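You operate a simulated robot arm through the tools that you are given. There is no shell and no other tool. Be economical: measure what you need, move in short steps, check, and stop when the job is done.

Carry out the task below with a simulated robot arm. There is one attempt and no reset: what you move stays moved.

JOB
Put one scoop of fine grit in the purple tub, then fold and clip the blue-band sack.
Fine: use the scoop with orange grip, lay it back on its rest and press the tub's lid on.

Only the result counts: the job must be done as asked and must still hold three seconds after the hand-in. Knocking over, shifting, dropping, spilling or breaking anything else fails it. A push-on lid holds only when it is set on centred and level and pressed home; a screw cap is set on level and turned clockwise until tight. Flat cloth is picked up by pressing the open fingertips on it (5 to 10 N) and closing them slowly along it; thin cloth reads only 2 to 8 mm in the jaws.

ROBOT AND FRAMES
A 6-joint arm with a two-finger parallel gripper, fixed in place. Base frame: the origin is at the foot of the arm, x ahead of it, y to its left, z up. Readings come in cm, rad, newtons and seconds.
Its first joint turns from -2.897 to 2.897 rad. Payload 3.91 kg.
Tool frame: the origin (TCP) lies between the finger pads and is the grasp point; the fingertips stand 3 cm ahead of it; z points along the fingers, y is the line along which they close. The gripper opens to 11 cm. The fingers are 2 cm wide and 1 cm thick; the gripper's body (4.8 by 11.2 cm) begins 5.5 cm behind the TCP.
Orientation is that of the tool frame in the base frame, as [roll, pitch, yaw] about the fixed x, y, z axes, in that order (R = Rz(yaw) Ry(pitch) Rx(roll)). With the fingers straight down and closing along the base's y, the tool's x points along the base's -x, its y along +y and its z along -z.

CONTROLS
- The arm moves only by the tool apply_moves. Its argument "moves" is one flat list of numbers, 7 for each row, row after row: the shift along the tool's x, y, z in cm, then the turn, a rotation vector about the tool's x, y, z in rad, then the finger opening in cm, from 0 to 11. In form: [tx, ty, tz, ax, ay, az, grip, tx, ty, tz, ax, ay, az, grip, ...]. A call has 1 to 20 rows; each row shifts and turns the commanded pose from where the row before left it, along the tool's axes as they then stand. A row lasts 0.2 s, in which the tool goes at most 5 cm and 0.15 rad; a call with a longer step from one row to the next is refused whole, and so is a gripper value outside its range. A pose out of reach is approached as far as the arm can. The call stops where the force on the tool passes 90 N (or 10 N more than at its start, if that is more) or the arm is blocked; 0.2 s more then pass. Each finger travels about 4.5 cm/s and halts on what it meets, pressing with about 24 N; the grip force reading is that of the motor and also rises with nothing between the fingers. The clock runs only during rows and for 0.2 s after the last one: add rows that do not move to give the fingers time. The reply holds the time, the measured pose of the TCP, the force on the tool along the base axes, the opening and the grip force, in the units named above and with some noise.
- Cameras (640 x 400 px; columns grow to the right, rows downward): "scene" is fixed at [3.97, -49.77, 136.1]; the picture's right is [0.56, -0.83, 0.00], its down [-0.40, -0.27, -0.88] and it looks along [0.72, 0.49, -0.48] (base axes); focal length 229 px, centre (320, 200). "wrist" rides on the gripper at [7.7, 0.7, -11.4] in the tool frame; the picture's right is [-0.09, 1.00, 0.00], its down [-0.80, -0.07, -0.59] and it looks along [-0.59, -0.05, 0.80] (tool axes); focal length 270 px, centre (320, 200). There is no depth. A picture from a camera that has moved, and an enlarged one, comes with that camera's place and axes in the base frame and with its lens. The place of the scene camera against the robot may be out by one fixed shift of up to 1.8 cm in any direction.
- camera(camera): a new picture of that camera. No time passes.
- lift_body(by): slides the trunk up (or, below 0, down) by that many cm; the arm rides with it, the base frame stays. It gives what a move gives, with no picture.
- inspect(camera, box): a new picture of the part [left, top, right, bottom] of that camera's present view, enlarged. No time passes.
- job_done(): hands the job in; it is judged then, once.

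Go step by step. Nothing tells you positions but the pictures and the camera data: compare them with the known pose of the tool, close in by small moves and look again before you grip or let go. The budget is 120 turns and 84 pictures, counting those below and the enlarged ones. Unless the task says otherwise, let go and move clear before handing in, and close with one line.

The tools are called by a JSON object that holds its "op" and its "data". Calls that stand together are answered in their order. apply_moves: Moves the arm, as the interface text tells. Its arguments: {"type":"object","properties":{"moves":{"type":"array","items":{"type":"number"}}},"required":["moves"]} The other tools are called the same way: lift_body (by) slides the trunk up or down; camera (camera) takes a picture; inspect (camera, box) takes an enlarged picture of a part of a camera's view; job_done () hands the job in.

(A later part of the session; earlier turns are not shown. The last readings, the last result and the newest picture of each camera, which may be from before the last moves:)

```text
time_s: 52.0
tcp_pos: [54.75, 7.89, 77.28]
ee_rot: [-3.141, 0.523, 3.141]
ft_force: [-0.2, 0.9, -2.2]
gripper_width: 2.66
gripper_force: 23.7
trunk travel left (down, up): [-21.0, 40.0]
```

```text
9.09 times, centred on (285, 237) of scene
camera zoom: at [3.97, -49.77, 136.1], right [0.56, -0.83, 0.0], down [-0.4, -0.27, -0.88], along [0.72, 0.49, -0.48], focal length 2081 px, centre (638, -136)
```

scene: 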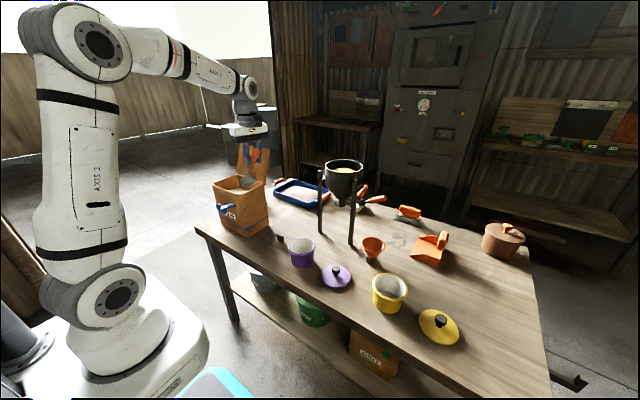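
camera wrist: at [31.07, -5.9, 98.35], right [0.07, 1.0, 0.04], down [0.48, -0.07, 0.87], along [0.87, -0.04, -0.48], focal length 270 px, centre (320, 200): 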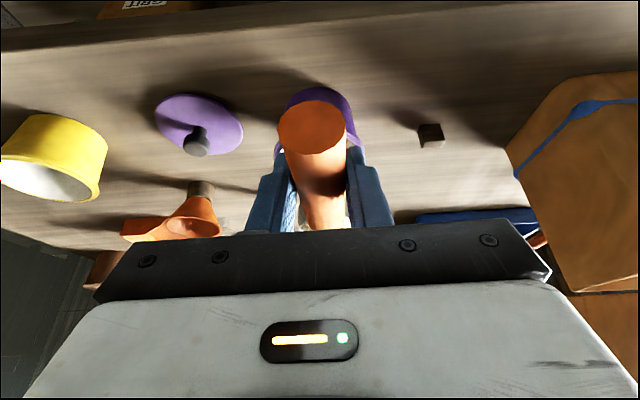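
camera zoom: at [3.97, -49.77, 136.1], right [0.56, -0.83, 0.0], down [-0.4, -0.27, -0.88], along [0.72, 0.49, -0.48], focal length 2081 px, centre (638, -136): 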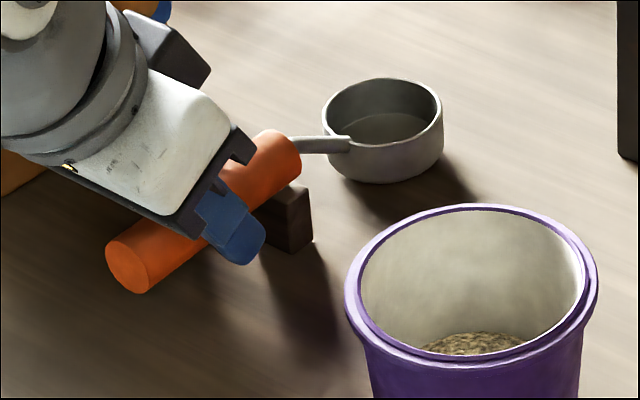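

It's within about 1 mm. I'll lower a last touch and look at the contact force.

{"op": "apply_moves", "data": {"moves": [0.06, 0, 0.1, 0, 0, 0, 1, 0, 0, 0, 0, 0, 0, 1]}}

{"op": "apply_moves", "data": {"moves": [0.04, 0, 0.07, 0, 0, 0, 1, 0, 0, 0, 0, 0, 0, 1]}}

{"op": "inspect", "data": {"camera": "scene", "box": [250, 215, 320, 259]}}

```text
time_s: 52.6
tcp_pos: [54.83, 8.1, 77.21]
ee_rot: [3.141, 0.524, -3.141]
ft_force: [-0.7, -0.6, 1.0]
gripper_width: 2.62
gripper_force: 23.6
trunk travel left (down, up): [-21.0, 40.0]
```

```text
time_s: 53.2
tcp_pos: [54.84, 8.07, 77.32]
ee_rot: [-3.14, 0.525, 3.141]
ft_force: [-1.3, -1.8, 7.9]
gripper_width: 2.63
gripper_force: 23.1
trunk travel left (down, up): [-21.0, 40.0]
```

```text
9.09 times, centred on (285, 237) of scene
camera zoom: at [3.97, -49.77, 136.1], right [0.56, -0.83, 0.0], down [-0.4, -0.27, -0.88], along [0.72, 0.49, -0.48], focal length 2081 px, centre (638, -136)
```

zoom: 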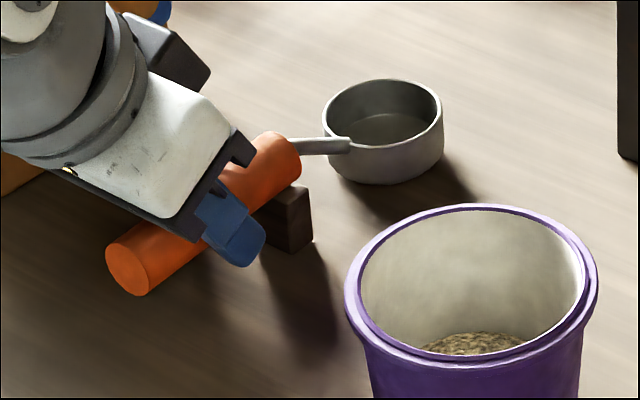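

The scoop is seated on the block and table. I'll open the fingers and check that it stays.

{"op": "apply_moves", "data": {"moves": [0, 0, 0, 0, 0, 0, 3, 0, 0, 0, 0, 0, 0, 3.6, 0, 0, 0, 0, 0, 0, 4.5, 0, 0, 0, 0, 0, 0, 5.5, 0, 0, 0, 0, 0, 0, 5.5]}}

{"op": "inspect", "data": {"camera": "scene", "box": [250, 215, 320, 259]}}

```text
time_s: 54.4
tcp_pos: [54.88, 8.05, 77.1]
ee_rot: [-3.141, 0.524, 3.141]
ft_force: [0.2, 0.6, -0.3]
gripper_width: 5.5
gripper_force: 0.1
trunk travel left (down, up): [-21.0, 40.0]
```

```text
9.09 times, centred on (285, 237) of scene
camera zoom: at [3.97, -49.77, 136.1], right [0.56, -0.83, 0.0], down [-0.4, -0.27, -0.88], along [0.72, 0.49, -0.48], focal length 2081 px, centre (638, -136)
```

zoom: 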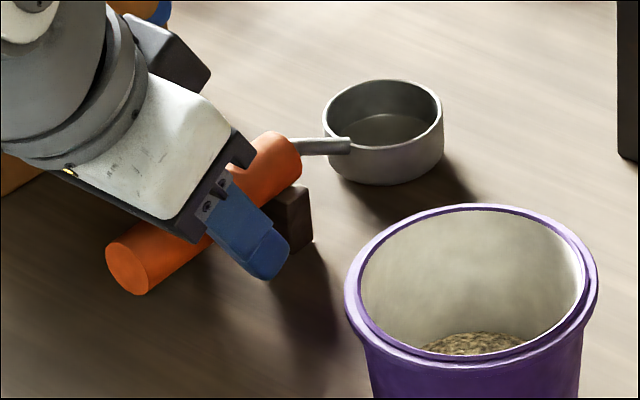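

The scoop stays on its rest. I'll rise, straighten the tool and move over toward the purple lid.

{"op": "lift_body", "data": {"by": 20}}

{"op": "apply_moves", "data": {"moves": [0, 0, 0, 0, 0.131, 0, 5.5, 0, 0, 0, 0, 0.131, 0, 5.5, 0, 0, 0, 0, 0.131, 0, 5.5, 0, 0, 0, 0, 0.131, 0, 5.5, 0.5, -3.6, 0, 0, 0, 0, 5.5, 0.5, -3.6, 0, 0, 0, 0, 5.5, 0.5, -3.6, 0, 0, 0, 0, 5.5, 0.5, -3.6, 0, 0, 0, 0, 5.5, 0.5, -3.6, 0, 0, 0, 0, 5.5, 0.5, -3.6, 0, 0, 0, 0, 5.5, 0.5, -3.6, 0, 0, 0, 0, 5.5, 0.5, -3.6, 0, 0, 0, 0, 5.5, 0, 0, 0, 0, 0, 0, 5.5]}}

{"op": "camera", "data": {"camera": "wrist"}}

```text
time_s: 56.6
tcp_pos: [54.75, 8.05, 97.13]
ee_rot: [-3.141, 0.524, -3.142]
ft_force: [0.5, -0.3, 0.6]
gripper_width: 5.5
gripper_force: 0.1
trunk travel left (down, up): [-41.0, 20.0]
```

```text
time_s: 59.4
tcp_pos: [50.93, -20.54, 97.06]
ee_rot: [-3.141, -0.001, 3.141]
ft_force: [-0.2, 0.7, 0.3]
gripper_width: 5.5
gripper_force: 0.0
trunk travel left (down, up): [-41.0, 20.0]
```

```text
40 pictures are left
camera wrist: at [43.18, -19.9, 108.47], right [0.09, 1.0, 0.0], down [0.8, -0.07, 0.59], along [0.59, -0.05, -0.8], focal length 270 px, centre (320, 200)
```

wrist: 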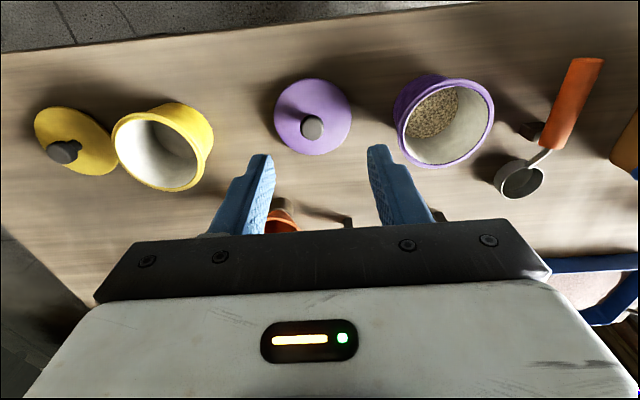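

The purple lid's knob is around (55, -21.8), its top near z≈77.5. I'll come above it and look again.

{"op": "apply_moves", "data": {"moves": [-1.4, -0.4, 0, 0, 0, 0, 5.5, -1.4, -0.4, 0, 0, 0, 0, 5.5, -1.3, -0.4, 0, 0, 0, 0, 5.5, 0, 0, 2.5, 0, 0, 0, 5.5, 0, 0, 2.5, 0, 0, 0, 5.5, 0, 0, 2.5, 0, 0, 0, 5.5, 0, 0, 2.5, 0, 0, 0, 5.5, 0, 0, 2, 0, 0, 0, 5.5, 0, 0, 0, 0, 0, 0, 5.5]}}

{"op": "camera", "data": {"camera": "wrist"}}

{"op": "inspect", "data": {"camera": "scene", "box": [300, 235, 380, 295]}}

```text
time_s: 61.4
tcp_pos: [54.88, -21.96, 85.16]
ee_rot: [3.141, 0.001, 3.141]
ft_force: [0.6, 0.7, 0.5]
gripper_width: 5.49
gripper_force: 0.2
trunk travel left (down, up): [-41.0, 20.0]
```

```text
39 pictures are left
camera wrist: at [47.2, -21.27, 96.63], right [0.09, 1.0, 0.0], down [0.8, -0.07, 0.59], along [0.59, -0.05, -0.8], focal length 270 px, centre (320, 200)
```

wrist: 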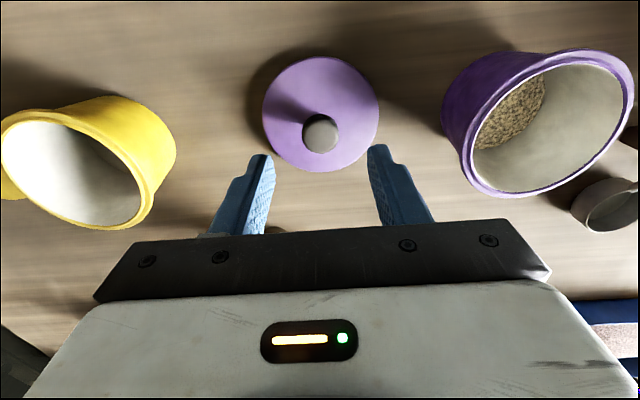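

```text
6.67 times, centred on (340, 265) of scene
camera zoom: at [3.97, -49.77, 136.1], right [0.56, -0.83, 0.0], down [-0.4, -0.27, -0.88], along [0.72, 0.49, -0.48], focal length 1526 px, centre (187, -233)
```

zoom: 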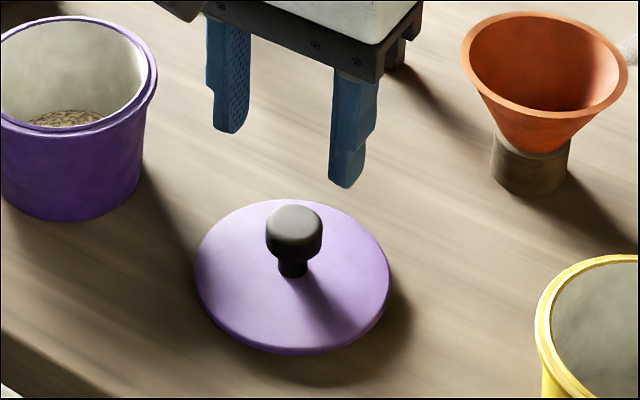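

The knob is centred at (54.9, -21.85) with its head between z≈75.2 and 77.6. I'll descend to TCP z≈78.1 and close.

{"op": "apply_moves", "data": {"moves": [0, 0.1, 2, 0, 0, 0, 5.5, 0, 0, 2, 0, 0, 0, 5.5, 0, 0, 1.5, 0, 0, 0, 5.5, 0, 0, 1.5, 0, 0, 0, 5.5, 0, 0, 0, 0, 0, 0, 5.5]}}

{"op": "inspect", "data": {"camera": "scene", "box": [300, 235, 380, 295]}}

```text
time_s: 62.6
tcp_pos: [54.79, -21.73, 78.0]
ee_rot: [3.141, 0.0, 3.142]
ft_force: [0.5, 0.5, 0.5]
gripper_width: 5.48
gripper_force: 0.0
trunk travel left (down, up): [-41.0, 20.0]
```

```text
6.67 times, centred on (340, 265) of scene
camera zoom: at [3.97, -49.77, 136.1], right [0.56, -0.83, 0.0], down [-0.4, -0.27, -0.88], along [0.72, 0.49, -0.48], focal length 1526 px, centre (187, -233)
```

zoom: 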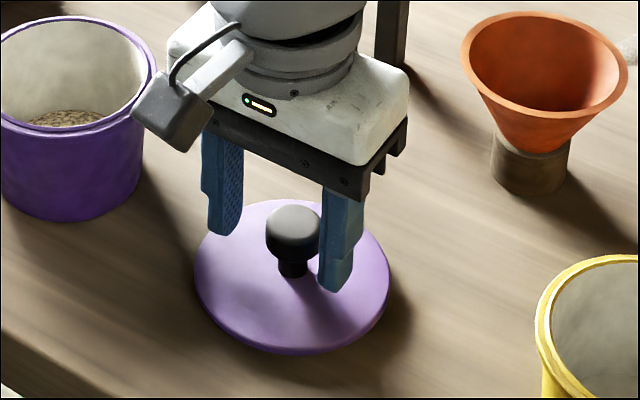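

The fingers straddle the knob; I'll close.

{"op": "apply_moves", "data": {"moves": [0, 0, 0, 0, 0, 0, 4.5, 0, 0, 0, 0, 0, 0, 3.5, 0, 0, 0, 0, 0, 0, 2.7, 0, 0, 0, 0, 0, 0, 1.5, 0, 0, 0, 0, 0, 0, 1, 0, 0, 0, 0, 0, 0, 1]}}

{"op": "lift_body", "data": {"by": 9}}

{"op": "inspect", "data": {"camera": "scene", "box": [280, 205, 380, 285]}}

{"op": "camera", "data": {"camera": "wrist"}}

```text
time_s: 64.0
tcp_pos: [54.91, -21.75, 78.05]
ee_rot: [3.141, -0.001, 3.141]
ft_force: [0.2, 0.4, 0.3]
gripper_width: 2.84
gripper_force: 23.4
trunk travel left (down, up): [-41.0, 20.0]
```

```text
time_s: 65.3
tcp_pos: [54.91, -21.81, 87.08]
ee_rot: [-3.14, -0.003, -3.141]
ft_force: [-0.5, 0.0, -0.3]
gripper_width: 2.8
gripper_force: 24.3
trunk travel left (down, up): [-50.0, 11.0]
```

```text
5.00 times, centred on (330, 245) of scene
camera zoom: at [3.97, -49.77, 136.1], right [0.56, -0.83, 0.0], down [-0.4, -0.27, -0.88], along [0.72, 0.49, -0.48], focal length 1145 px, centre (270, -25)
```

zoom: 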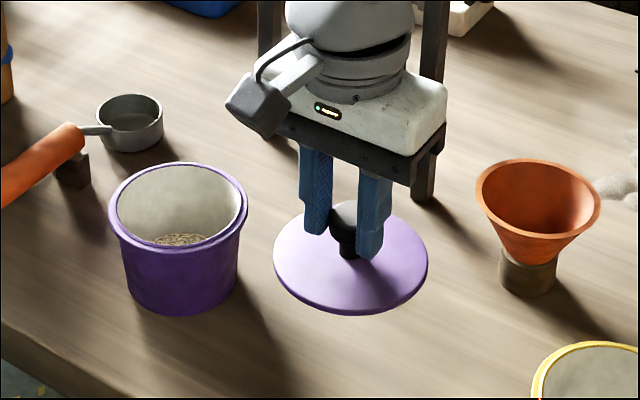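

```text
35 pictures are left
camera wrist: at [47.12, -21.07, 98.55], right [0.09, 1.0, 0.0], down [0.8, -0.07, 0.59], along [0.59, -0.05, -0.8], focal length 270 px, centre (320, 200)
```

wrist: 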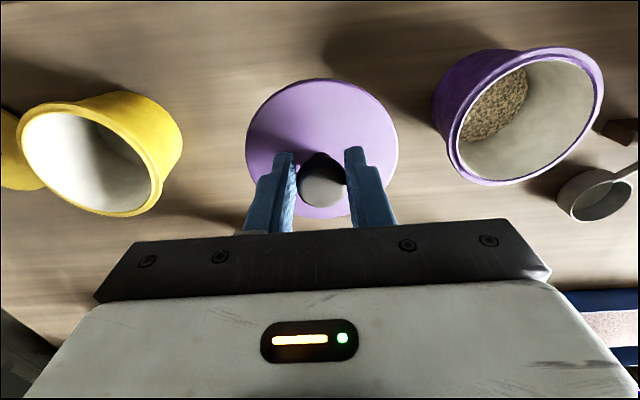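

The lid is held level. I'll carry it over the tub (about (55.3, -6.8)) and check the alignment.

{"op": "apply_moves", "data": {"moves": [0, 1, -0.7, 0, 0, 0, 1, -0.1, 2, 0, 0, 0, 0, 1, -0.1, 2, 0, 0, 0, 0, 1, -0.1, 2, 0, 0, 0, 0, 1, -0.1, 2, 0, 0, 0, 0, 1, 0, 2, 0, 0, 0, 0, 1, 0, 2, 0, 0, 0, 0, 1, 0, 2, 0, 0, 0, 0, 1, 0, 0, 0.7, 0, 0, 0, 1, 0, 0, 0, 0, 0, 0, 1]}}

{"op": "inspect", "data": {"camera": "scene", "box": [270, 215, 340, 265]}}

{"op": "inspect", "data": {"camera": "wrist", "box": [220, 50, 430, 240]}}

```text
time_s: 67.5
tcp_pos: [55.16, -6.79, 87.04]
ee_rot: [3.141, 0.0, 3.14]
ft_force: [-0.5, -0.5, 0.0]
gripper_width: 2.79
gripper_force: 23.9
trunk travel left (down, up): [-50.0, 11.0]
```

```text
8.00 times, centred on (305, 240) of scene
camera zoom: at [3.97, -49.77, 136.1], right [0.56, -0.83, 0.0], down [-0.4, -0.27, -0.88], along [0.72, 0.49, -0.48], focal length 1831 px, centre (440, -120)
```

zoom: 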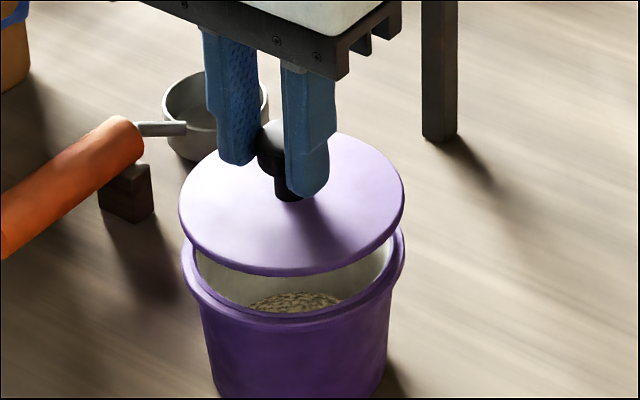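

```text
2.11 times, centred on (325, 145) of wrist
camera zoom: at [47.46, -6.07, 98.49], right [0.09, 1.0, 0.0], down [0.8, -0.07, 0.59], along [0.59, -0.05, -0.8], focal length 569 px, centre (310, 316)
```

zoom: 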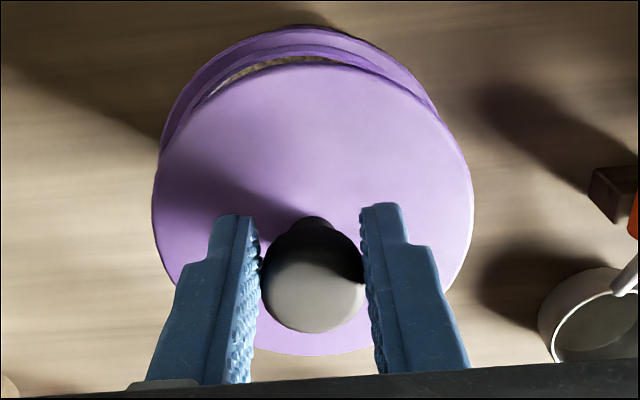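

The lid is about 0.4 cm short in x and 0.15 cm in y. I'll correct, lower to just above the rim and compare.

{"op": "apply_moves", "data": {"moves": [-0.4, 0.15, 0, 0, 0, 0, 1, 0, 0, 0.7, 0, 0, 0, 1, 0, 0, 0.7, 0, 0, 0, 1, 0, 0, 0, 0, 0, 0, 1]}}

{"op": "inspect", "data": {"camera": "scene", "box": [270, 215, 340, 265]}}

{"op": "inspect", "data": {"camera": "wrist", "box": [220, 50, 430, 240]}}

```text
time_s: 68.5
tcp_pos: [55.61, -6.56, 85.55]
ee_rot: [3.141, 0.0, 3.141]
ft_force: [0.4, 0.1, -0.2]
gripper_width: 2.81
gripper_force: 24.1
trunk travel left (down, up): [-50.0, 11.0]
```

```text
8.00 times, centred on (305, 240) of scene
camera zoom: at [3.97, -49.77, 136.1], right [0.56, -0.83, 0.0], down [-0.4, -0.27, -0.88], along [0.72, 0.49, -0.48], focal length 1831 px, centre (440, -120)
```

zoom: 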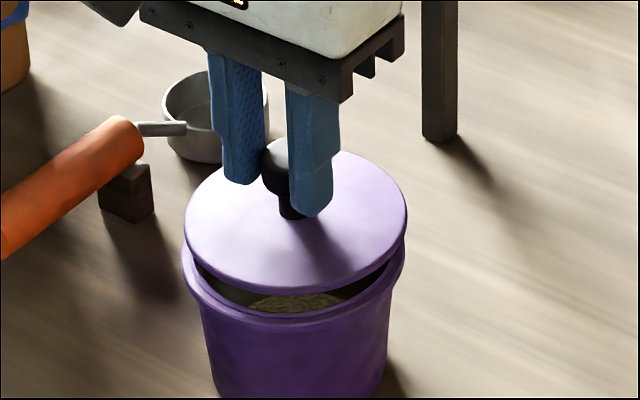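

```text
2.11 times, centred on (325, 145) of wrist
camera zoom: at [47.85, -5.93, 97.09], right [0.09, 1.0, 0.0], down [0.8, -0.07, 0.59], along [0.59, -0.05, -0.8], focal length 569 px, centre (310, 316)
```

zoom: 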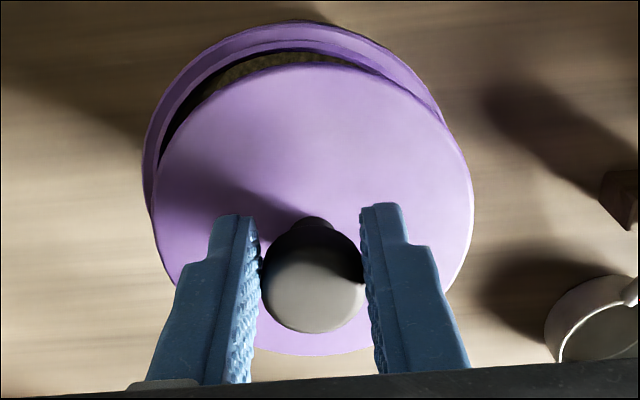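

The estimates put the lid about 0.3 cm too far in x and 0.1 in y. I'll correct and lower to light contact.

{"op": "apply_moves", "data": {"moves": [0.28, -0.1, 0, 0, 0, 0, 1, 0, 0, 0.4, 0, 0, 0, 1, 0, 0, 0, 0, 0, 0, 1]}}

{"op": "inspect", "data": {"camera": "scene", "box": [280, 220, 332, 260]}}

{"op": "inspect", "data": {"camera": "wrist", "box": [220, 50, 430, 240]}}

```text
time_s: 69.3
tcp_pos: [55.31, -6.71, 85.36]
ee_rot: [-3.14, 0.004, -3.141]
ft_force: [-0.3, 0.7, 18.1]
gripper_width: 2.78
gripper_force: 23.6
trunk travel left (down, up): [-50.0, 11.0]
```

```text
10.00 times, centred on (306, 240) of scene
camera zoom: at [3.97, -49.77, 136.1], right [0.56, -0.83, 0.0], down [-0.4, -0.27, -0.88], along [0.72, 0.49, -0.48], focal length 2289 px, centre (460, -200)
```

zoom: 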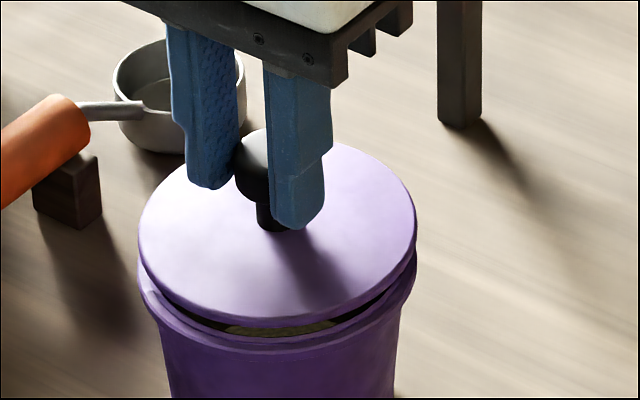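

```text
2.11 times, centred on (325, 145) of wrist
camera zoom: at [47.55, -5.99, 96.89], right [0.09, 1.0, 0.0], down [0.8, -0.07, 0.6], along [0.59, -0.05, -0.8], focal length 569 px, centre (310, 316)
```

zoom: 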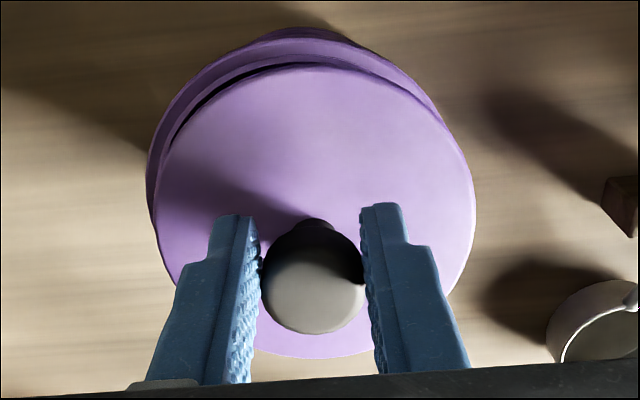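

The lid touches on the far side while a gap shows on the near-left side, so it must shift about (-0.3, -0.2). I'll lift slightly, shift and touch down again.

{"op": "apply_moves", "data": {"moves": [0, 0, -0.5, 0, 0, 0, 1, 0.3, -0.2, 0, 0, 0, 0, 1, 0, 0, 0.35, 0, 0, 0, 1, 0, 0, 0, 0, 0, 0, 1]}}

{"op": "inspect", "data": {"camera": "scene", "box": [280, 220, 332, 260]}}

{"op": "inspect", "data": {"camera": "wrist", "box": [220, 50, 430, 240]}}

```text
time_s: 70.3
tcp_pos: [55.12, -6.86, 85.45]
ee_rot: [-3.141, -0.001, -3.141]
ft_force: [-0.4, 0.8, -0.6]
gripper_width: 2.76
gripper_force: 24.4
trunk travel left (down, up): [-50.0, 11.0]
```

```text
10.00 times, centred on (306, 240) of scene
camera zoom: at [3.97, -49.77, 136.1], right [0.56, -0.83, 0.0], down [-0.4, -0.27, -0.88], along [0.72, 0.49, -0.48], focal length 2289 px, centre (460, -200)
```

zoom: 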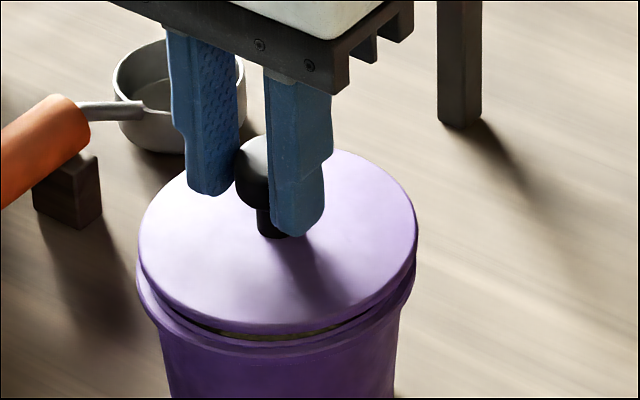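

```text
2.11 times, centred on (325, 145) of wrist
camera zoom: at [47.36, -6.21, 96.88], right [0.09, 1.0, 0.0], down [0.8, -0.07, 0.59], along [0.59, -0.05, -0.81], focal length 569 px, centre (310, 316)
```

zoom: 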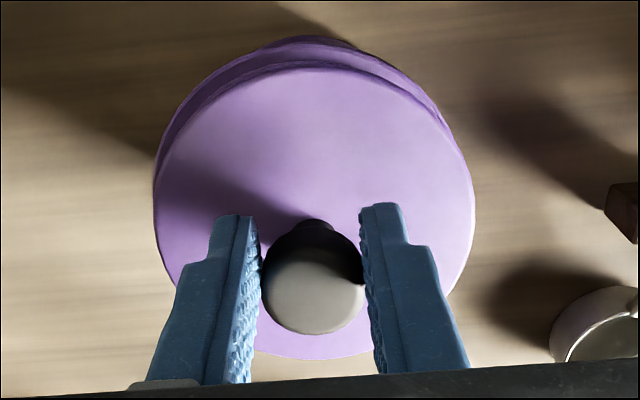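

It looks centred now, with no contact yet. I'll lower a little and see whether the lid starts entering.

{"op": "apply_moves", "data": {"moves": [-0.05, 0.07, 0.2, 0, 0, 0, 1, 0, 0, 0.2, 0, 0, 0, 1, 0, 0, 0, 0, 0, 0, 1]}}

{"op": "inspect", "data": {"camera": "scene", "box": [280, 220, 332, 260]}}

```text
time_s: 71.1
tcp_pos: [55.13, -6.87, 84.95]
ee_rot: [-3.141, -0.002, 3.141]
ft_force: [-1.0, -0.4, 0.7]
gripper_width: 2.76
gripper_force: 24.2
trunk travel left (down, up): [-50.0, 11.0]
```

```text
10.00 times, centred on (306, 240) of scene
camera zoom: at [3.97, -49.77, 136.1], right [0.56, -0.83, 0.0], down [-0.4, -0.27, -0.88], along [0.72, 0.49, -0.48], focal length 2289 px, centre (460, -200)
```

zoom: 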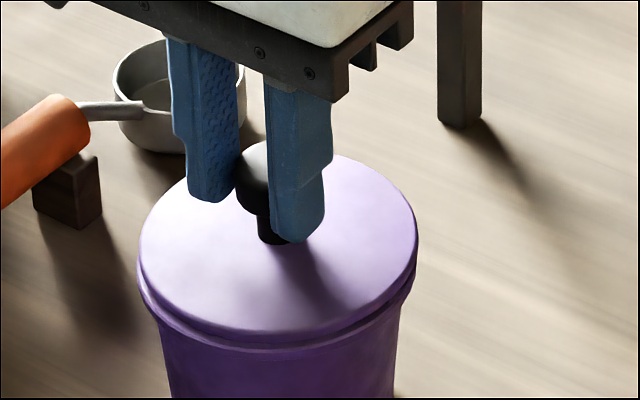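

The lid is entering (lower than the earlier contact, with no force). I'll press it down gradually.

{"op": "apply_moves", "data": {"moves": [0, 0, 0.2, 0, 0, 0, 1, 0, 0, 0.2, 0, 0, 0, 1, 0, 0, 0.2, 0, 0, 0, 1, 0, 0, 0, 0, 0, 0, 1]}}

{"op": "apply_moves", "data": {"moves": [0, 0, 0.25, 0, 0, 0, 1, 0, 0, 0.25, 0, 0, 0, 1, 0, 0, 0, 0, 0, 0, 1]}}

{"op": "inspect", "data": {"camera": "scene", "box": [280, 220, 332, 260]}}

```text
time_s: 72.1
tcp_pos: [55.22, -6.94, 84.75]
ee_rot: [-3.139, 0.007, 3.141]
ft_force: [3.7, -1.3, 35.2]
gripper_width: 2.78
gripper_force: 24.6
trunk travel left (down, up): [-50.0, 11.0]
```

```text
time_s: 72.9
tcp_pos: [55.05, -6.91, 84.12]
ee_rot: [-3.141, 0.001, -3.141]
ft_force: [-1.0, -2.3, 38.0]
gripper_width: 2.63
gripper_force: 23.8
trunk travel left (down, up): [-50.0, 11.0]
```

```text
10.00 times, centred on (306, 240) of scene
camera zoom: at [3.97, -49.77, 136.1], right [0.56, -0.83, 0.0], down [-0.4, -0.27, -0.88], along [0.72, 0.49, -0.48], focal length 2289 px, centre (460, -200)
```

zoom: 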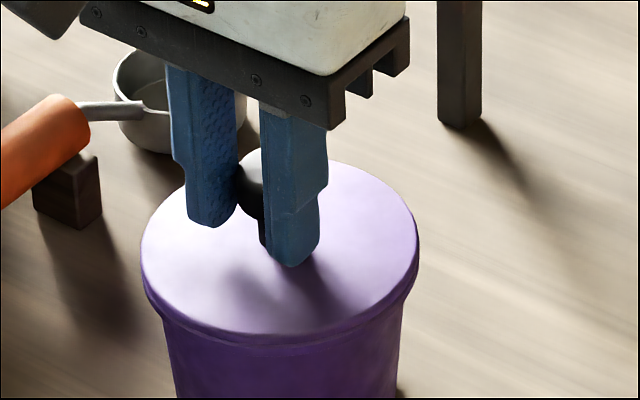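

The fingers slid down the knob instead of pushing the lid home. I'll let go, rise, close the fingers and press on the knob's top, centred.

{"op": "apply_moves", "data": {"moves": [0, 0, 0, 0, 0, 0, 3.5, 0, 0, 0, 0, 0, 0, 5, 0, 0, 0, 0, 0, 0, 5, 0, 0, -1.5, 0, 0, 0, 5, 0, 0, -1.5, 0, 0, 0, 5, 0, 0, -1.5, 0, 0, 0, 5, 0, 0, -1.5, 0, 0, 0, 3, 0, 0, 0, 0, 0, 0, 1, 0, 0, 0, 0, 0, 0, 0, 0, 0, 0, 0, 0, 0, 0]}}

{"op": "inspect", "data": {"camera": "scene", "box": [280, 220, 332, 260]}}

{"op": "inspect", "data": {"camera": "wrist", "box": [220, 50, 430, 240]}}

```text
time_s: 75.1
tcp_pos: [55.03, -6.86, 89.96]
ee_rot: [3.141, 0.001, 3.141]
ft_force: [-0.4, 0.0, -0.4]
gripper_width: 0.02
gripper_force: 24.2
trunk travel left (down, up): [-50.0, 11.0]
```

```text
10.00 times, centred on (306, 240) of scene
camera zoom: at [3.97, -49.77, 136.1], right [0.56, -0.83, 0.0], down [-0.4, -0.27, -0.88], along [0.72, 0.49, -0.48], focal length 2289 px, centre (460, -200)
```

zoom: 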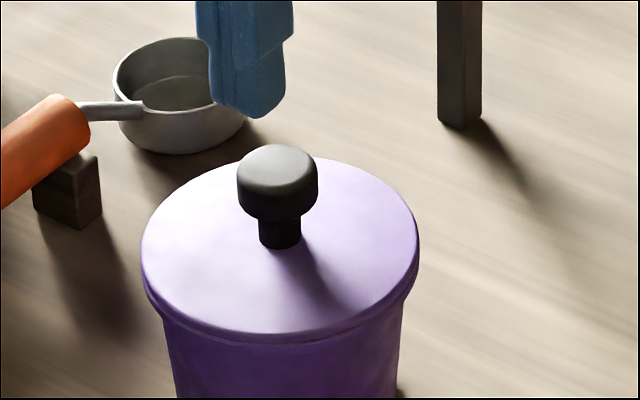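

```text
2.11 times, centred on (325, 145) of wrist
camera zoom: at [47.32, -6.15, 101.41], right [0.09, 1.0, 0.0], down [0.8, -0.07, 0.59], along [0.59, -0.05, -0.8], focal length 569 px, centre (310, 316)
```

zoom: 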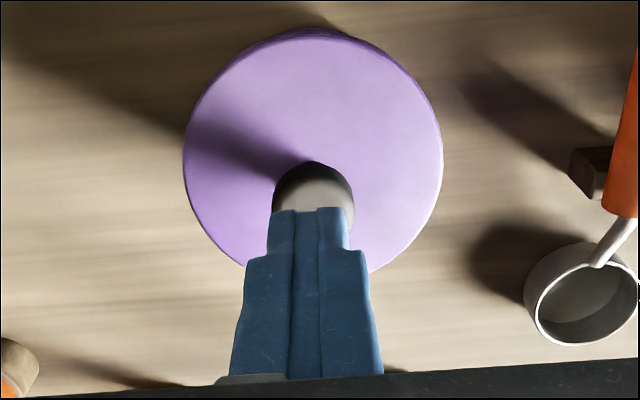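

The lid looks almost home. I'll centre over the knob and press with the closed fingertips.

{"op": "apply_moves", "data": {"moves": [-0.15, 0.1, 1, 0, 0, 0, 0, 0, 0, 1, 0, 0, 0, 0, 0, 0, 0.4, 0, 0, 0, 0, 0, 0, 0.3, 0, 0, 0, 0, 0, 0, 0.3, 0, 0, 0, 0, 0, 0, 0, 0, 0, 0, 0]}}

```text
time_s: 76.5
tcp_pos: [55.28, -6.74, 86.82]
ee_rot: [3.142, -0.001, 3.141]
ft_force: [0.1, 0.6, 0.8]
gripper_width: 0.0
gripper_force: 23.8
trunk travel left (down, up): [-50.0, 11.0]
```

{"op": "apply_moves", "data": {"moves": [0, 0, 0.3, 0, 0, 0, 0, 0, 0, 0.3, 0, 0, 0, 0, 0, 0, 0.2, 0, 0, 0, 0, 0, 0, 0, 0, 0, 0, 0]}}

```text
time_s: 77.5
tcp_pos: [55.22, -6.71, 86.34]
ee_rot: [-3.14, 0.007, 3.141]
ft_force: [-1.3, -2.5, 26.2]
gripper_width: 0.0
gripper_force: 23.5
trunk travel left (down, up): [-50.0, 11.0]
```

The fingertips are on the knob (26 N). I'll press harder in small steps.

{"op": "apply_moves", "data": {"moves": [0, 0, 0.25, 0, 0, 0, 0, 0, 0, 0.25, 0, 0, 0, 0, 0, 0, 0.2, 0, 0, 0, 0, 0, 0, 0, 0, 0, 0, 0]}}

{"op": "inspect", "data": {"camera": "scene", "box": [280, 220, 332, 260]}}

```text
time_s: 78.5
tcp_pos: [55.22, -6.78, 86.27]
ee_rot: [-3.138, 0.018, 3.141]
ft_force: [-2.4, -0.2, 88.1]
gripper_width: 0.02
gripper_force: 24.3
trunk travel left (down, up): [-50.0, 11.0]
```

```text
10.00 times, centred on (306, 240) of scene
camera zoom: at [3.97, -49.77, 136.1], right [0.56, -0.83, 0.0], down [-0.4, -0.27, -0.88], along [0.72, 0.49, -0.48], focal length 2289 px, centre (460, -200)
```

zoom: 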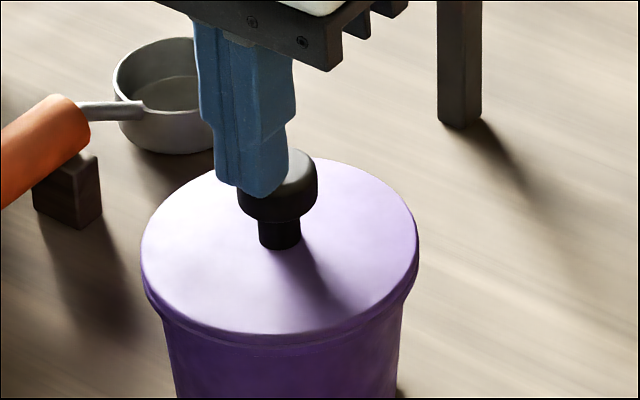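

At 88 N nothing moved, so the lid is home. I'll rise and move over to view the sack's flap and clip.

{"op": "apply_moves", "data": {"moves": [0, 0, -1, 0, 0, 0, 0, 0, 0, -3, 0, 0, 0, 0, 0, 0, -3, 0, 0, 0, 0, 0, 0, -3, 0, 0, 0, 0, 0, 0, -3, 0, 0, 0, 0, 0, 0, -3, 0, 0, 0, 0, 0, 0, -3, 0, 0, 0, 0, 1, 0, -3, 0, 0, 0, 0, 1, 0, -3, 0, 0, 0, 0, 2, 4, 0, 0, 0, 0, 0, 2, 4, 0, 0, 0, 0, 0, 2, 4, 0, 0, 0, 0, 0, 2, 4, 0, 0, 0, 0, 0, 2, 4, 0, 0, 0, 0, 0, 1, 4, 0, 0, 0, 0, 0, 0, 0, 0, 0, 0, 0, 0]}}

{"op": "camera", "data": {"camera": "wrist"}}

{"op": "inspect", "data": {"camera": "scene", "box": [195, 130, 285, 240]}}

```text
time_s: 81.9
tcp_pos: [42.54, 17.05, 110.42]
ee_rot: [-3.141, 0.001, 3.141]
ft_force: [0.4, -0.7, -0.2]
gripper_width: 0.02
gripper_force: 24.0
trunk travel left (down, up): [-50.0, 11.0]
```

```text
21 pictures are left
camera wrist: at [34.79, 17.89, 121.81], right [0.09, 1.0, 0.0], down [0.8, -0.07, 0.59], along [0.59, -0.05, -0.8], focal length 270 px, centre (320, 200)
```

wrist: 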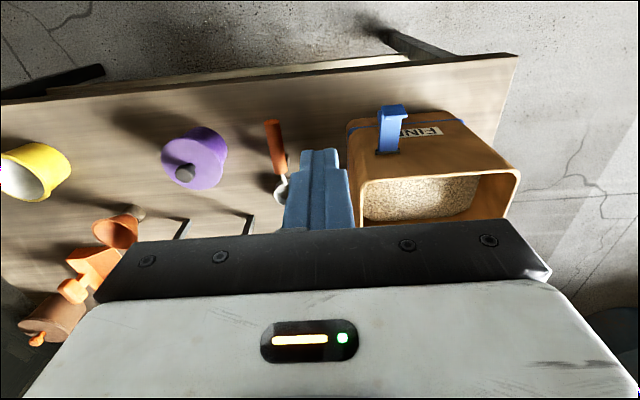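

```text
3.64 times, centred on (240, 185) of scene
camera zoom: at [3.97, -49.77, 136.1], right [0.56, -0.83, 0.0], down [-0.4, -0.27, -0.88], along [0.72, 0.49, -0.48], focal length 832 px, centre (611, 254)
```

zoom: 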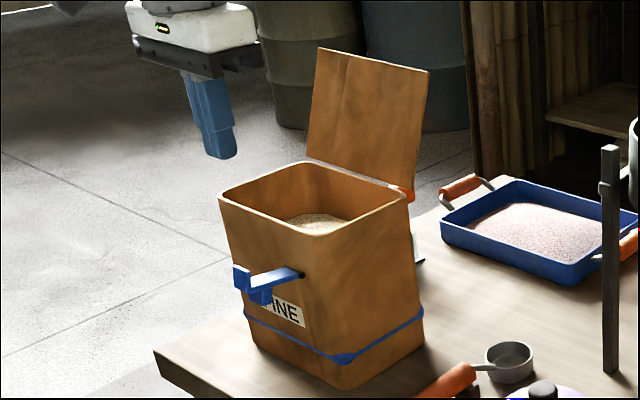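

The flap hinges at about (65, z 95) and leans back to (70.5, z 108); the clip arm pivots on the front wall near (53, 27, 87) and ends at (46, 27, 90). I'll tilt the hand to the right and travel around the flap's right edge to get behind it.

{"op": "apply_moves", "data": {"moves": [0, 0, 0, -0.15, 0, 0, 0, 0, 0, 0, -0.15, 0, 0, 0, 0, 0, 0, -0.15, 0, 0, 0, 0, 0, 0, -0.15, 0, 0, 0, 0, 0, 0, -0.15, 0, 0, 0, 0, 0, 0, -0.15, 0, 0, 0, 0, -2.5, -3.13, 0, 0, 0, 0, 0, -2.5, -3.13, 0, 0, 0, 0, -3, 0, 0, 0, 0, 0, 0, -3, 0, 0, 0, 0, 0, 0, -3, 0, 0, 0, 0, 0, 0, -3, 0, 0, 0, 0, 0, 0, -3, 0, 0, 0, 0, 0, 0, -3, 0, 0, 0, 0, 0, 0, -3, 0, 0, 0, 0, 0, 0, -3, 0, 0, 0, 0, 0, 0, -3, 0, 0, 0, 0, 0, 0, -3, 0, 0, 0, 0, 0, 0, 0, 0, 0, 0, 0, 0, 0]}}

{"op": "camera", "data": {"camera": "scene"}}

```text
time_s: 85.9
tcp_pos: [72.3, 9.03, 110.42]
ee_rot: [2.243, 0.0, -3.141]
ft_force: [0.2, -0.3, -0.3]
gripper_width: 0.0
gripper_force: 23.9
trunk travel left (down, up): [-50.0, 11.0]
```

```text
19 pictures are left
```

scene: 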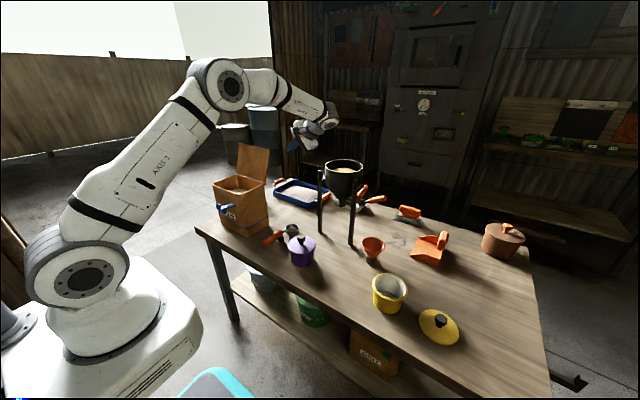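

I reached behind the flap's plane. I'll lower to flap height, slide in behind it and check.

{"op": "apply_moves", "data": {"moves": [-0.8, -1.9, 1.5, 0, 0, 0, 0, 0, -1.94, 1.55, 0, 0, 0, 0, 0, 2.27, 2.86, 0, 0, 0, 0, 0, 2.27, 2.86, 0, 0, 0, 0, 0, 2.27, 2.86, 0, 0, 0, 0, 0, 2.27, 2.86, 0, 0, 0, 0, 0, 0, 0, 0, 0, 0, 0]}}

{"op": "inspect", "data": {"camera": "scene", "box": [200, 110, 340, 220]}}

```text
time_s: 87.5
tcp_pos: [73.06, 23.87, 105.57]
ee_rot: [2.24, -0.002, -3.141]
ft_force: [-0.4, -0.5, -0.3]
gripper_width: 0.0
gripper_force: 24.0
trunk travel left (down, up): [-50.0, 11.0]
```

```text
3.64 times, centred on (270, 165) of scene
camera zoom: at [3.97, -49.77, 136.1], right [0.56, -0.83, 0.0], down [-0.4, -0.27, -0.88], along [0.72, 0.49, -0.48], focal length 832 px, centre (502, 327)
```

zoom: 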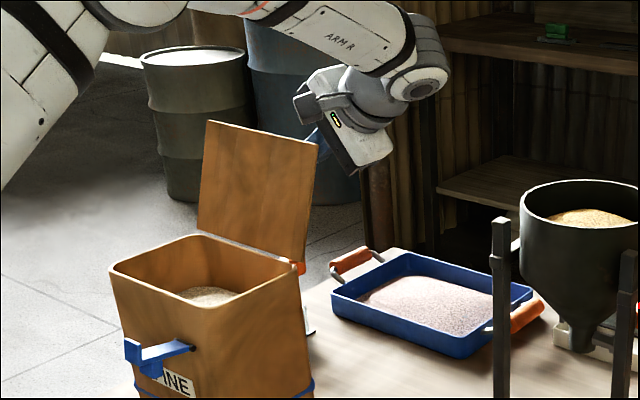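

The finger is behind the flap. I'll sweep it over along an arc around the hinge, stopping short of the rim.

{"op": "apply_moves", "data": {"moves": [1.6, 0.08, -0.06, 0, 0, 0, 0, 1.66, 0.08, -0.06, 0, 0, 0, 0, 1.75, 0.43, -0.34, 0, 0, 0, 0, 1.75, 0.43, -0.34, 0, 0, 0, 0, 1.65, -0.08, 0.06, 0, 0, 0, 0, 1.65, -0.08, 0.06, 0, 0, 0, 0, 1.55, -0.51, 0.4, 0, 0, 0, 0, 1.55, -0.51, 0.4, 0, 0, 0, 0, 1.2, -0.9, 0.715, 0, 0, 0, 0, 1.2, -0.9, 0.715, 0, 0, 0, 0, 0, 0, 0, 0, 0, 0, 0]}}

{"op": "inspect", "data": {"camera": "scene", "box": [190, 120, 310, 225]}}

```text
time_s: 89.9
tcp_pos: [57.59, 23.77, 102.91]
ee_rot: [2.243, 0.0, -3.141]
ft_force: [-0.5, -0.1, -1.2]
gripper_width: 0.0
gripper_force: 23.9
trunk travel left (down, up): [-50.0, 11.0]
```

```text
3.81 times, centred on (250, 172) of scene
camera zoom: at [3.97, -49.77, 136.1], right [0.56, -0.83, 0.0], down [-0.4, -0.27, -0.88], along [0.72, 0.49, -0.48], focal length 872 px, centre (587, 305)
```

zoom: 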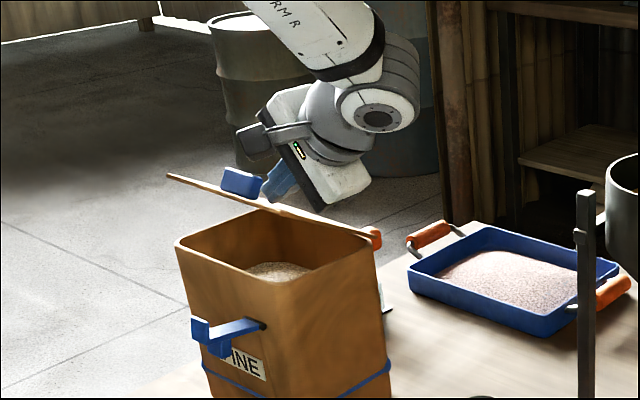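

The flap follows well, and a blue catch shows on its outer face for the clip arm. I'll press it on down to the rim.

{"op": "apply_moves", "data": {"moves": [0.6, -0.86, 0.685, 0, 0, 0, 0, 0.6, -0.86, 0.685, 0, 0, 0, 0, 0.2, -0.55, 0.435, 0, 0, 0, 0, 0.2, -0.55, 0.435, 0, 0, 0, 0, 0.1, -0.4, 0.31, 0, 0, 0, 0, 0, 0, 0, 0, 0, 0, 0]}}

{"op": "inspect", "data": {"camera": "scene", "box": [195, 140, 285, 215]}}

```text
time_s: 91.3
tcp_pos: [55.91, 23.85, 98.98]
ee_rot: [2.243, 0.001, 3.141]
ft_force: [-0.5, -0.2, -1.1]
gripper_width: 0.0
gripper_force: 24.5
trunk travel left (down, up): [-50.0, 11.0]
```

```text
5.33 times, centred on (240, 178) of scene
camera zoom: at [3.97, -49.77, 136.1], right [0.56, -0.83, 0.0], down [-0.4, -0.27, -0.88], along [0.72, 0.49, -0.48], focal length 1221 px, centre (747, 320)
```

zoom: 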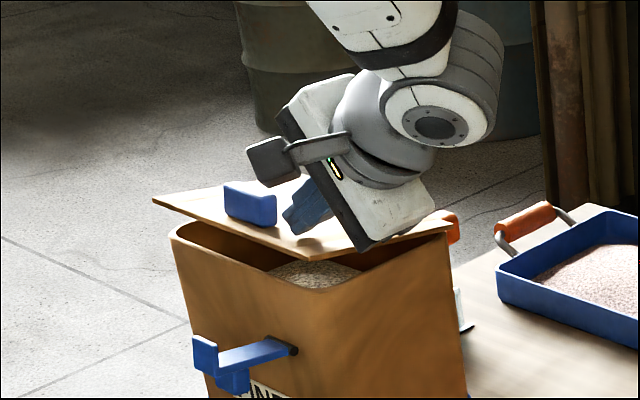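

It's nearly flat. I'll continue down in small steps until it touches the rim.

{"op": "apply_moves", "data": {"moves": [0, -0.31, 0.25, 0, 0, 0, 0, 0, -0.31, 0.25, 0, 0, 0, 0, 0, -0.31, 0.25, 0, 0, 0, 0, 0, 0, 0, 0, 0, 0, 0]}}

{"op": "apply_moves", "data": {"moves": [0, -0.24, 0.19, 0, 0, 0, 0, 0, -0.24, 0.19, 0, 0, 0, 0, 0, 0, 0, 0, 0, 0, 0]}}

{"op": "inspect", "data": {"camera": "scene", "box": [195, 140, 285, 215]}}

```text
time_s: 92.3
tcp_pos: [55.91, 23.87, 97.58]
ee_rot: [2.244, -0.002, 3.14]
ft_force: [-0.1, 0.2, 0.7]
gripper_width: 0.02
gripper_force: 23.8
trunk travel left (down, up): [-50.0, 11.0]
```

```text
time_s: 93.1
tcp_pos: [55.83, 23.89, 96.99]
ee_rot: [2.243, -0.001, -3.14]
ft_force: [-0.9, 0.1, 0.3]
gripper_width: 0.0
gripper_force: 24.3
trunk travel left (down, up): [-50.0, 11.0]
```

```text
5.33 times, centred on (240, 178) of scene
camera zoom: at [3.97, -49.77, 136.1], right [0.56, -0.83, 0.0], down [-0.4, -0.27, -0.88], along [0.72, 0.49, -0.48], focal length 1221 px, centre (747, 320)
```

zoom: 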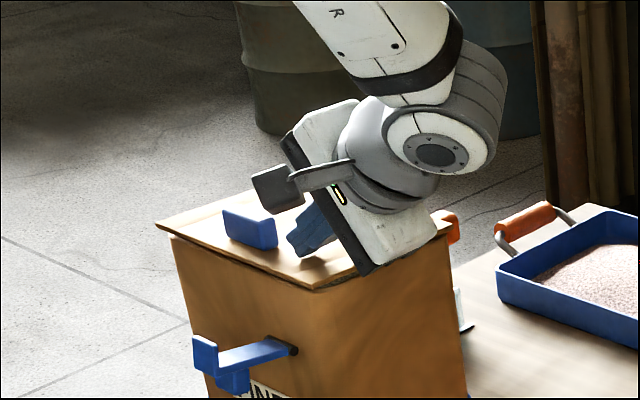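

{"op": "apply_moves", "data": {"moves": [0, -0.16, 0.125, 0, 0, 0, 0, 0, -0.16, 0.125, 0, 0, 0, 0, 0, 0, 0, 0, 0, 0, 0]}}

{"op": "apply_moves", "data": {"moves": [0, -0.16, 0.125, 0, 0, 0, 0, 0, 0, 0, 0, 0, 0, 0]}}

```text
time_s: 93.9
tcp_pos: [55.82, 23.76, 96.51]
ee_rot: [2.243, 0.0, 3.141]
ft_force: [0.7, 0.3, 5.5]
gripper_width: 0.0
gripper_force: 23.9
trunk travel left (down, up): [-50.0, 11.0]
```

```text
time_s: 94.5
tcp_pos: [55.88, 23.86, 96.7]
ee_rot: [2.241, 0.003, 3.14]
ft_force: [3.0, 4.2, 14.0]
gripper_width: 0.0
gripper_force: 23.6
trunk travel left (down, up): [-50.0, 11.0]
```

The flap is down on the rim (14 N). I'll back out, straighten the tool and see whether it stays shut, and look at the clip from the front.

{"op": "apply_moves", "data": {"moves": [0, 0.2, -1, 0, 0, 0, 0, 0, 0, -3, 0, 0, 0, 0, 0, 0, -3, 0, 0, 0, 0, 0, 3.13, -2.49, 0, 0, 0, 0, 0, 0, 0, 0.15, 0, 0, 0, 0, 0, 0, 0.15, 0, 0, 0, 0, 0, 0, 0.15, 0, 0, 0, 0, 0, 0, 0.15, 0, 0, 0, 0, 0, 0, 0.15, 0, 0, 0, 0, 0, 0, 0.15, 0, 0, 0, 3.5, 0, 0, 0, 0, 0, 0, 3.5, 0, 0, 0, 0, 0, 0, 3.5, 0, 0, 0, 0, 0, 0, 3.5, 0, 0, 0, 0, 0, 0, 3.5, 3, 0, 0, 0, 0, 0, 0, 3, 0, 0, 0, 0, 0, 0, 3, 0, 0, 0, 0, 0, 0, 0, 0, 0, 0, 0, 0]}}

{"op": "camera", "data": {"camera": "wrist"}}

{"op": "inspect", "data": {"camera": "scene", "box": [195, 140, 285, 215]}}

```text
time_s: 98.3
tcp_pos: [38.23, 27.36, 104.93]
ee_rot: [-3.141, -0.001, 3.141]
ft_force: [0.5, -0.7, 0.8]
gripper_width: 0.0
gripper_force: 24.0
trunk travel left (down, up): [-50.0, 11.0]
```

```text
14 pictures are left
camera wrist: at [30.57, 28.13, 116.4], right [0.09, 1.0, 0.0], down [0.8, -0.07, 0.59], along [0.59, -0.05, -0.8], focal length 270 px, centre (320, 200)
```

wrist: 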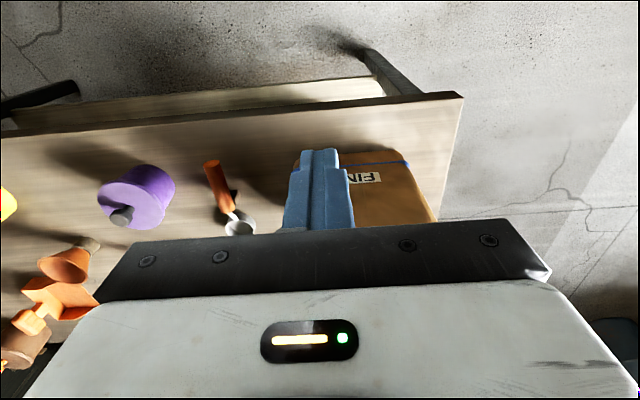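

```text
5.33 times, centred on (240, 178) of scene
camera zoom: at [3.97, -49.77, 136.1], right [0.56, -0.83, 0.0], down [-0.4, -0.27, -0.88], along [0.72, 0.49, -0.48], focal length 1221 px, centre (747, 320)
```

zoom: 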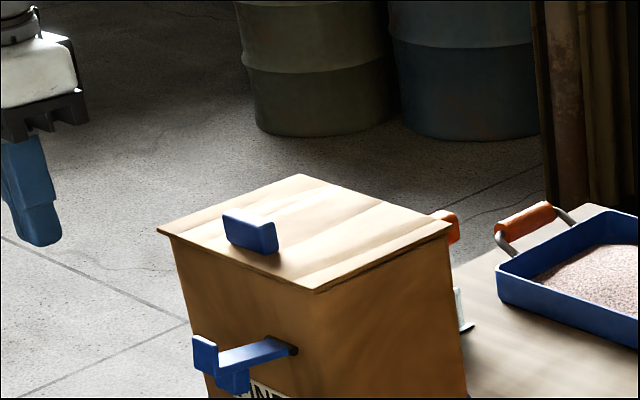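

The flap stays shut and its catch ridge faces the clip. I'll lay the hand over to the right at y≈10 and lower so the fingers can go under the clip arm from the side.

{"op": "apply_moves", "data": {"moves": [-0.5, -4.4, 0, 0, 0, 0, 0, -0.5, -4.4, 0, 0, 0, 0, 0, -0.5, -4.4, 0, 0, 0, 0, 0, -0.5, -4.4, 0, 0, 0, 0, 0, 0, 0, 0, -0.145, 0, 0, 0, 0, 0, 0, -0.145, 0, 0, 0, 0, 0, 0, -0.145, 0, 0, 0, 0, 0, 0, -0.145, 0, 0, 0, 0, 0, 0, -0.145, 0, 0, 0, 0, 0, 0, -0.145, 0, 0, 0, 0, 0, 0, -0.145, 0, 0, 0, 0, 0, 0, -0.145, 0, 0, 0, 0, 0, 0, -0.14, 0, 0, 0, 0, 0, 0, 0, 0, 0, 0]}}

{"op": "lift_body", "data": {"by": -20}}

{"op": "apply_moves", "data": {"moves": [-2, 0, 0, 0, 0, 0, 0, -2, 0, 0, 0, 0, 0, 0, -2, 0, 0, 0, 0, 0, 0, -2, 0, 0, 0, 0, 0, 0, 0, 0, 0, 0, 0, 0, 0]}}

{"op": "camera", "data": {"camera": "wrist"}}

{"op": "inspect", "data": {"camera": "scene", "box": [195, 160, 315, 260]}}

```text
time_s: 101.3
tcp_pos: [40.27, 9.88, 105.05]
ee_rot: [1.839, 0.0, 3.141]
ft_force: [0.4, 0.9, 0.7]
gripper_width: 0.01
gripper_force: 24.4
trunk travel left (down, up): [-50.0, 11.0]
```

```text
time_s: 103.4
tcp_pos: [40.34, 9.74, 84.94]
ee_rot: [1.84, -0.001, -3.14]
ft_force: [1.0, 0.1, -0.1]
gripper_width: 0.0
gripper_force: 24.2
trunk travel left (down, up): [-30.0, 31.0]
```

```text
time_s: 104.6
tcp_pos: [48.4, 9.75, 84.84]
ee_rot: [1.842, -0.001, -3.142]
ft_force: [-0.3, 0.3, 0.3]
gripper_width: 0.0
gripper_force: 24.2
trunk travel left (down, up): [-30.0, 31.0]
```

```text
12 pictures are left
camera wrist: at [40.63, -1.05, 88.7], right [0.09, 0.27, 0.96], down [0.8, -0.59, 0.09], along [0.59, 0.76, -0.27], focal length 270 px, centre (320, 200)
```

wrist: 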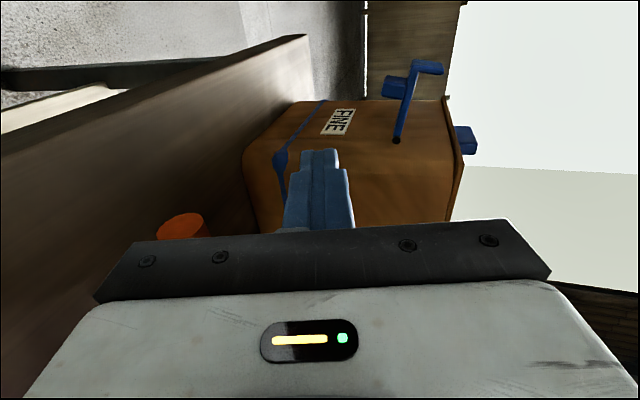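

```text
4.00 times, centred on (255, 210) of scene
camera zoom: at [3.97, -49.77, 136.1], right [0.56, -0.83, 0.0], down [-0.4, -0.27, -0.88], along [0.72, 0.49, -0.48], focal length 916 px, centre (580, 160)
```

zoom: 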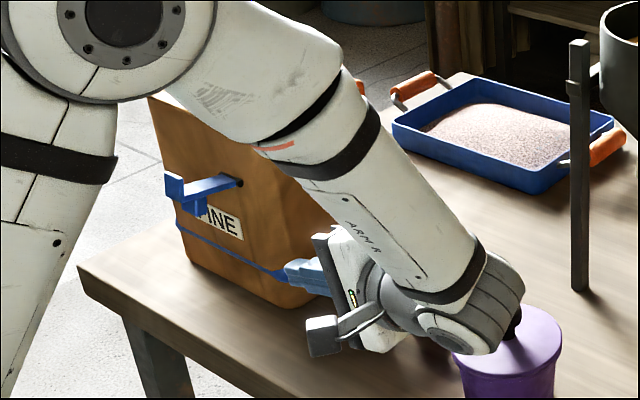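

I see the clip clearly now: pivot (53, 26.3, 88), bar out to x≈45.7, a hook pointing up at its end and a tab underneath at x≈48 reaching z≈86.4. I'll lower 1 cm and slide the fingers under the tab.

{"op": "apply_moves", "data": {"moves": [0.2, -0.96, 0.27, 0, 0, 0, 0, 0, 0.846, 3.056, 0, 0, 0, 0, 0, 0.846, 3.056, 0, 0, 0, 0, 0, 0.846, 3.056, 0, 0, 0, 0, 0, 0.846, 3.056, 0, 0, 0, 0, 0, 0.846, 3.056, 0, 0, 0, 0, 0, 0, 0, 0, 0, 0, 0]}}

{"op": "camera", "data": {"camera": "wrist"}}

```text
time_s: 106.2
tcp_pos: [48.22, 25.72, 83.87]
ee_rot: [1.842, 0.0, -3.141]
ft_force: [-0.2, 0.4, 0.2]
gripper_width: 0.01
gripper_force: 24.1
trunk travel left (down, up): [-30.0, 31.0]
```

```text
10 pictures are left
camera wrist: at [40.43, 14.98, 87.65], right [0.09, 0.27, 0.96], down [0.8, -0.59, 0.09], along [0.59, 0.76, -0.27], focal length 270 px, centre (320, 200)
```

wrist: 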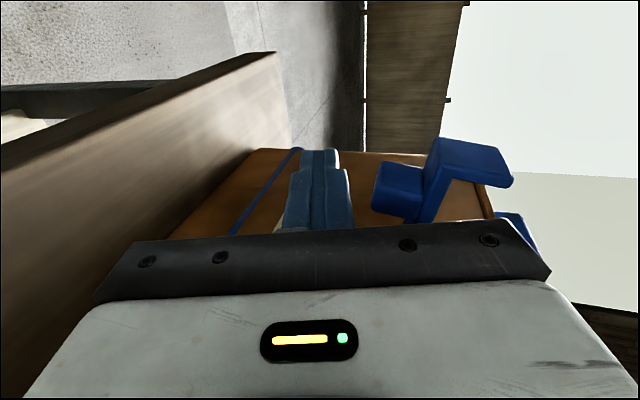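

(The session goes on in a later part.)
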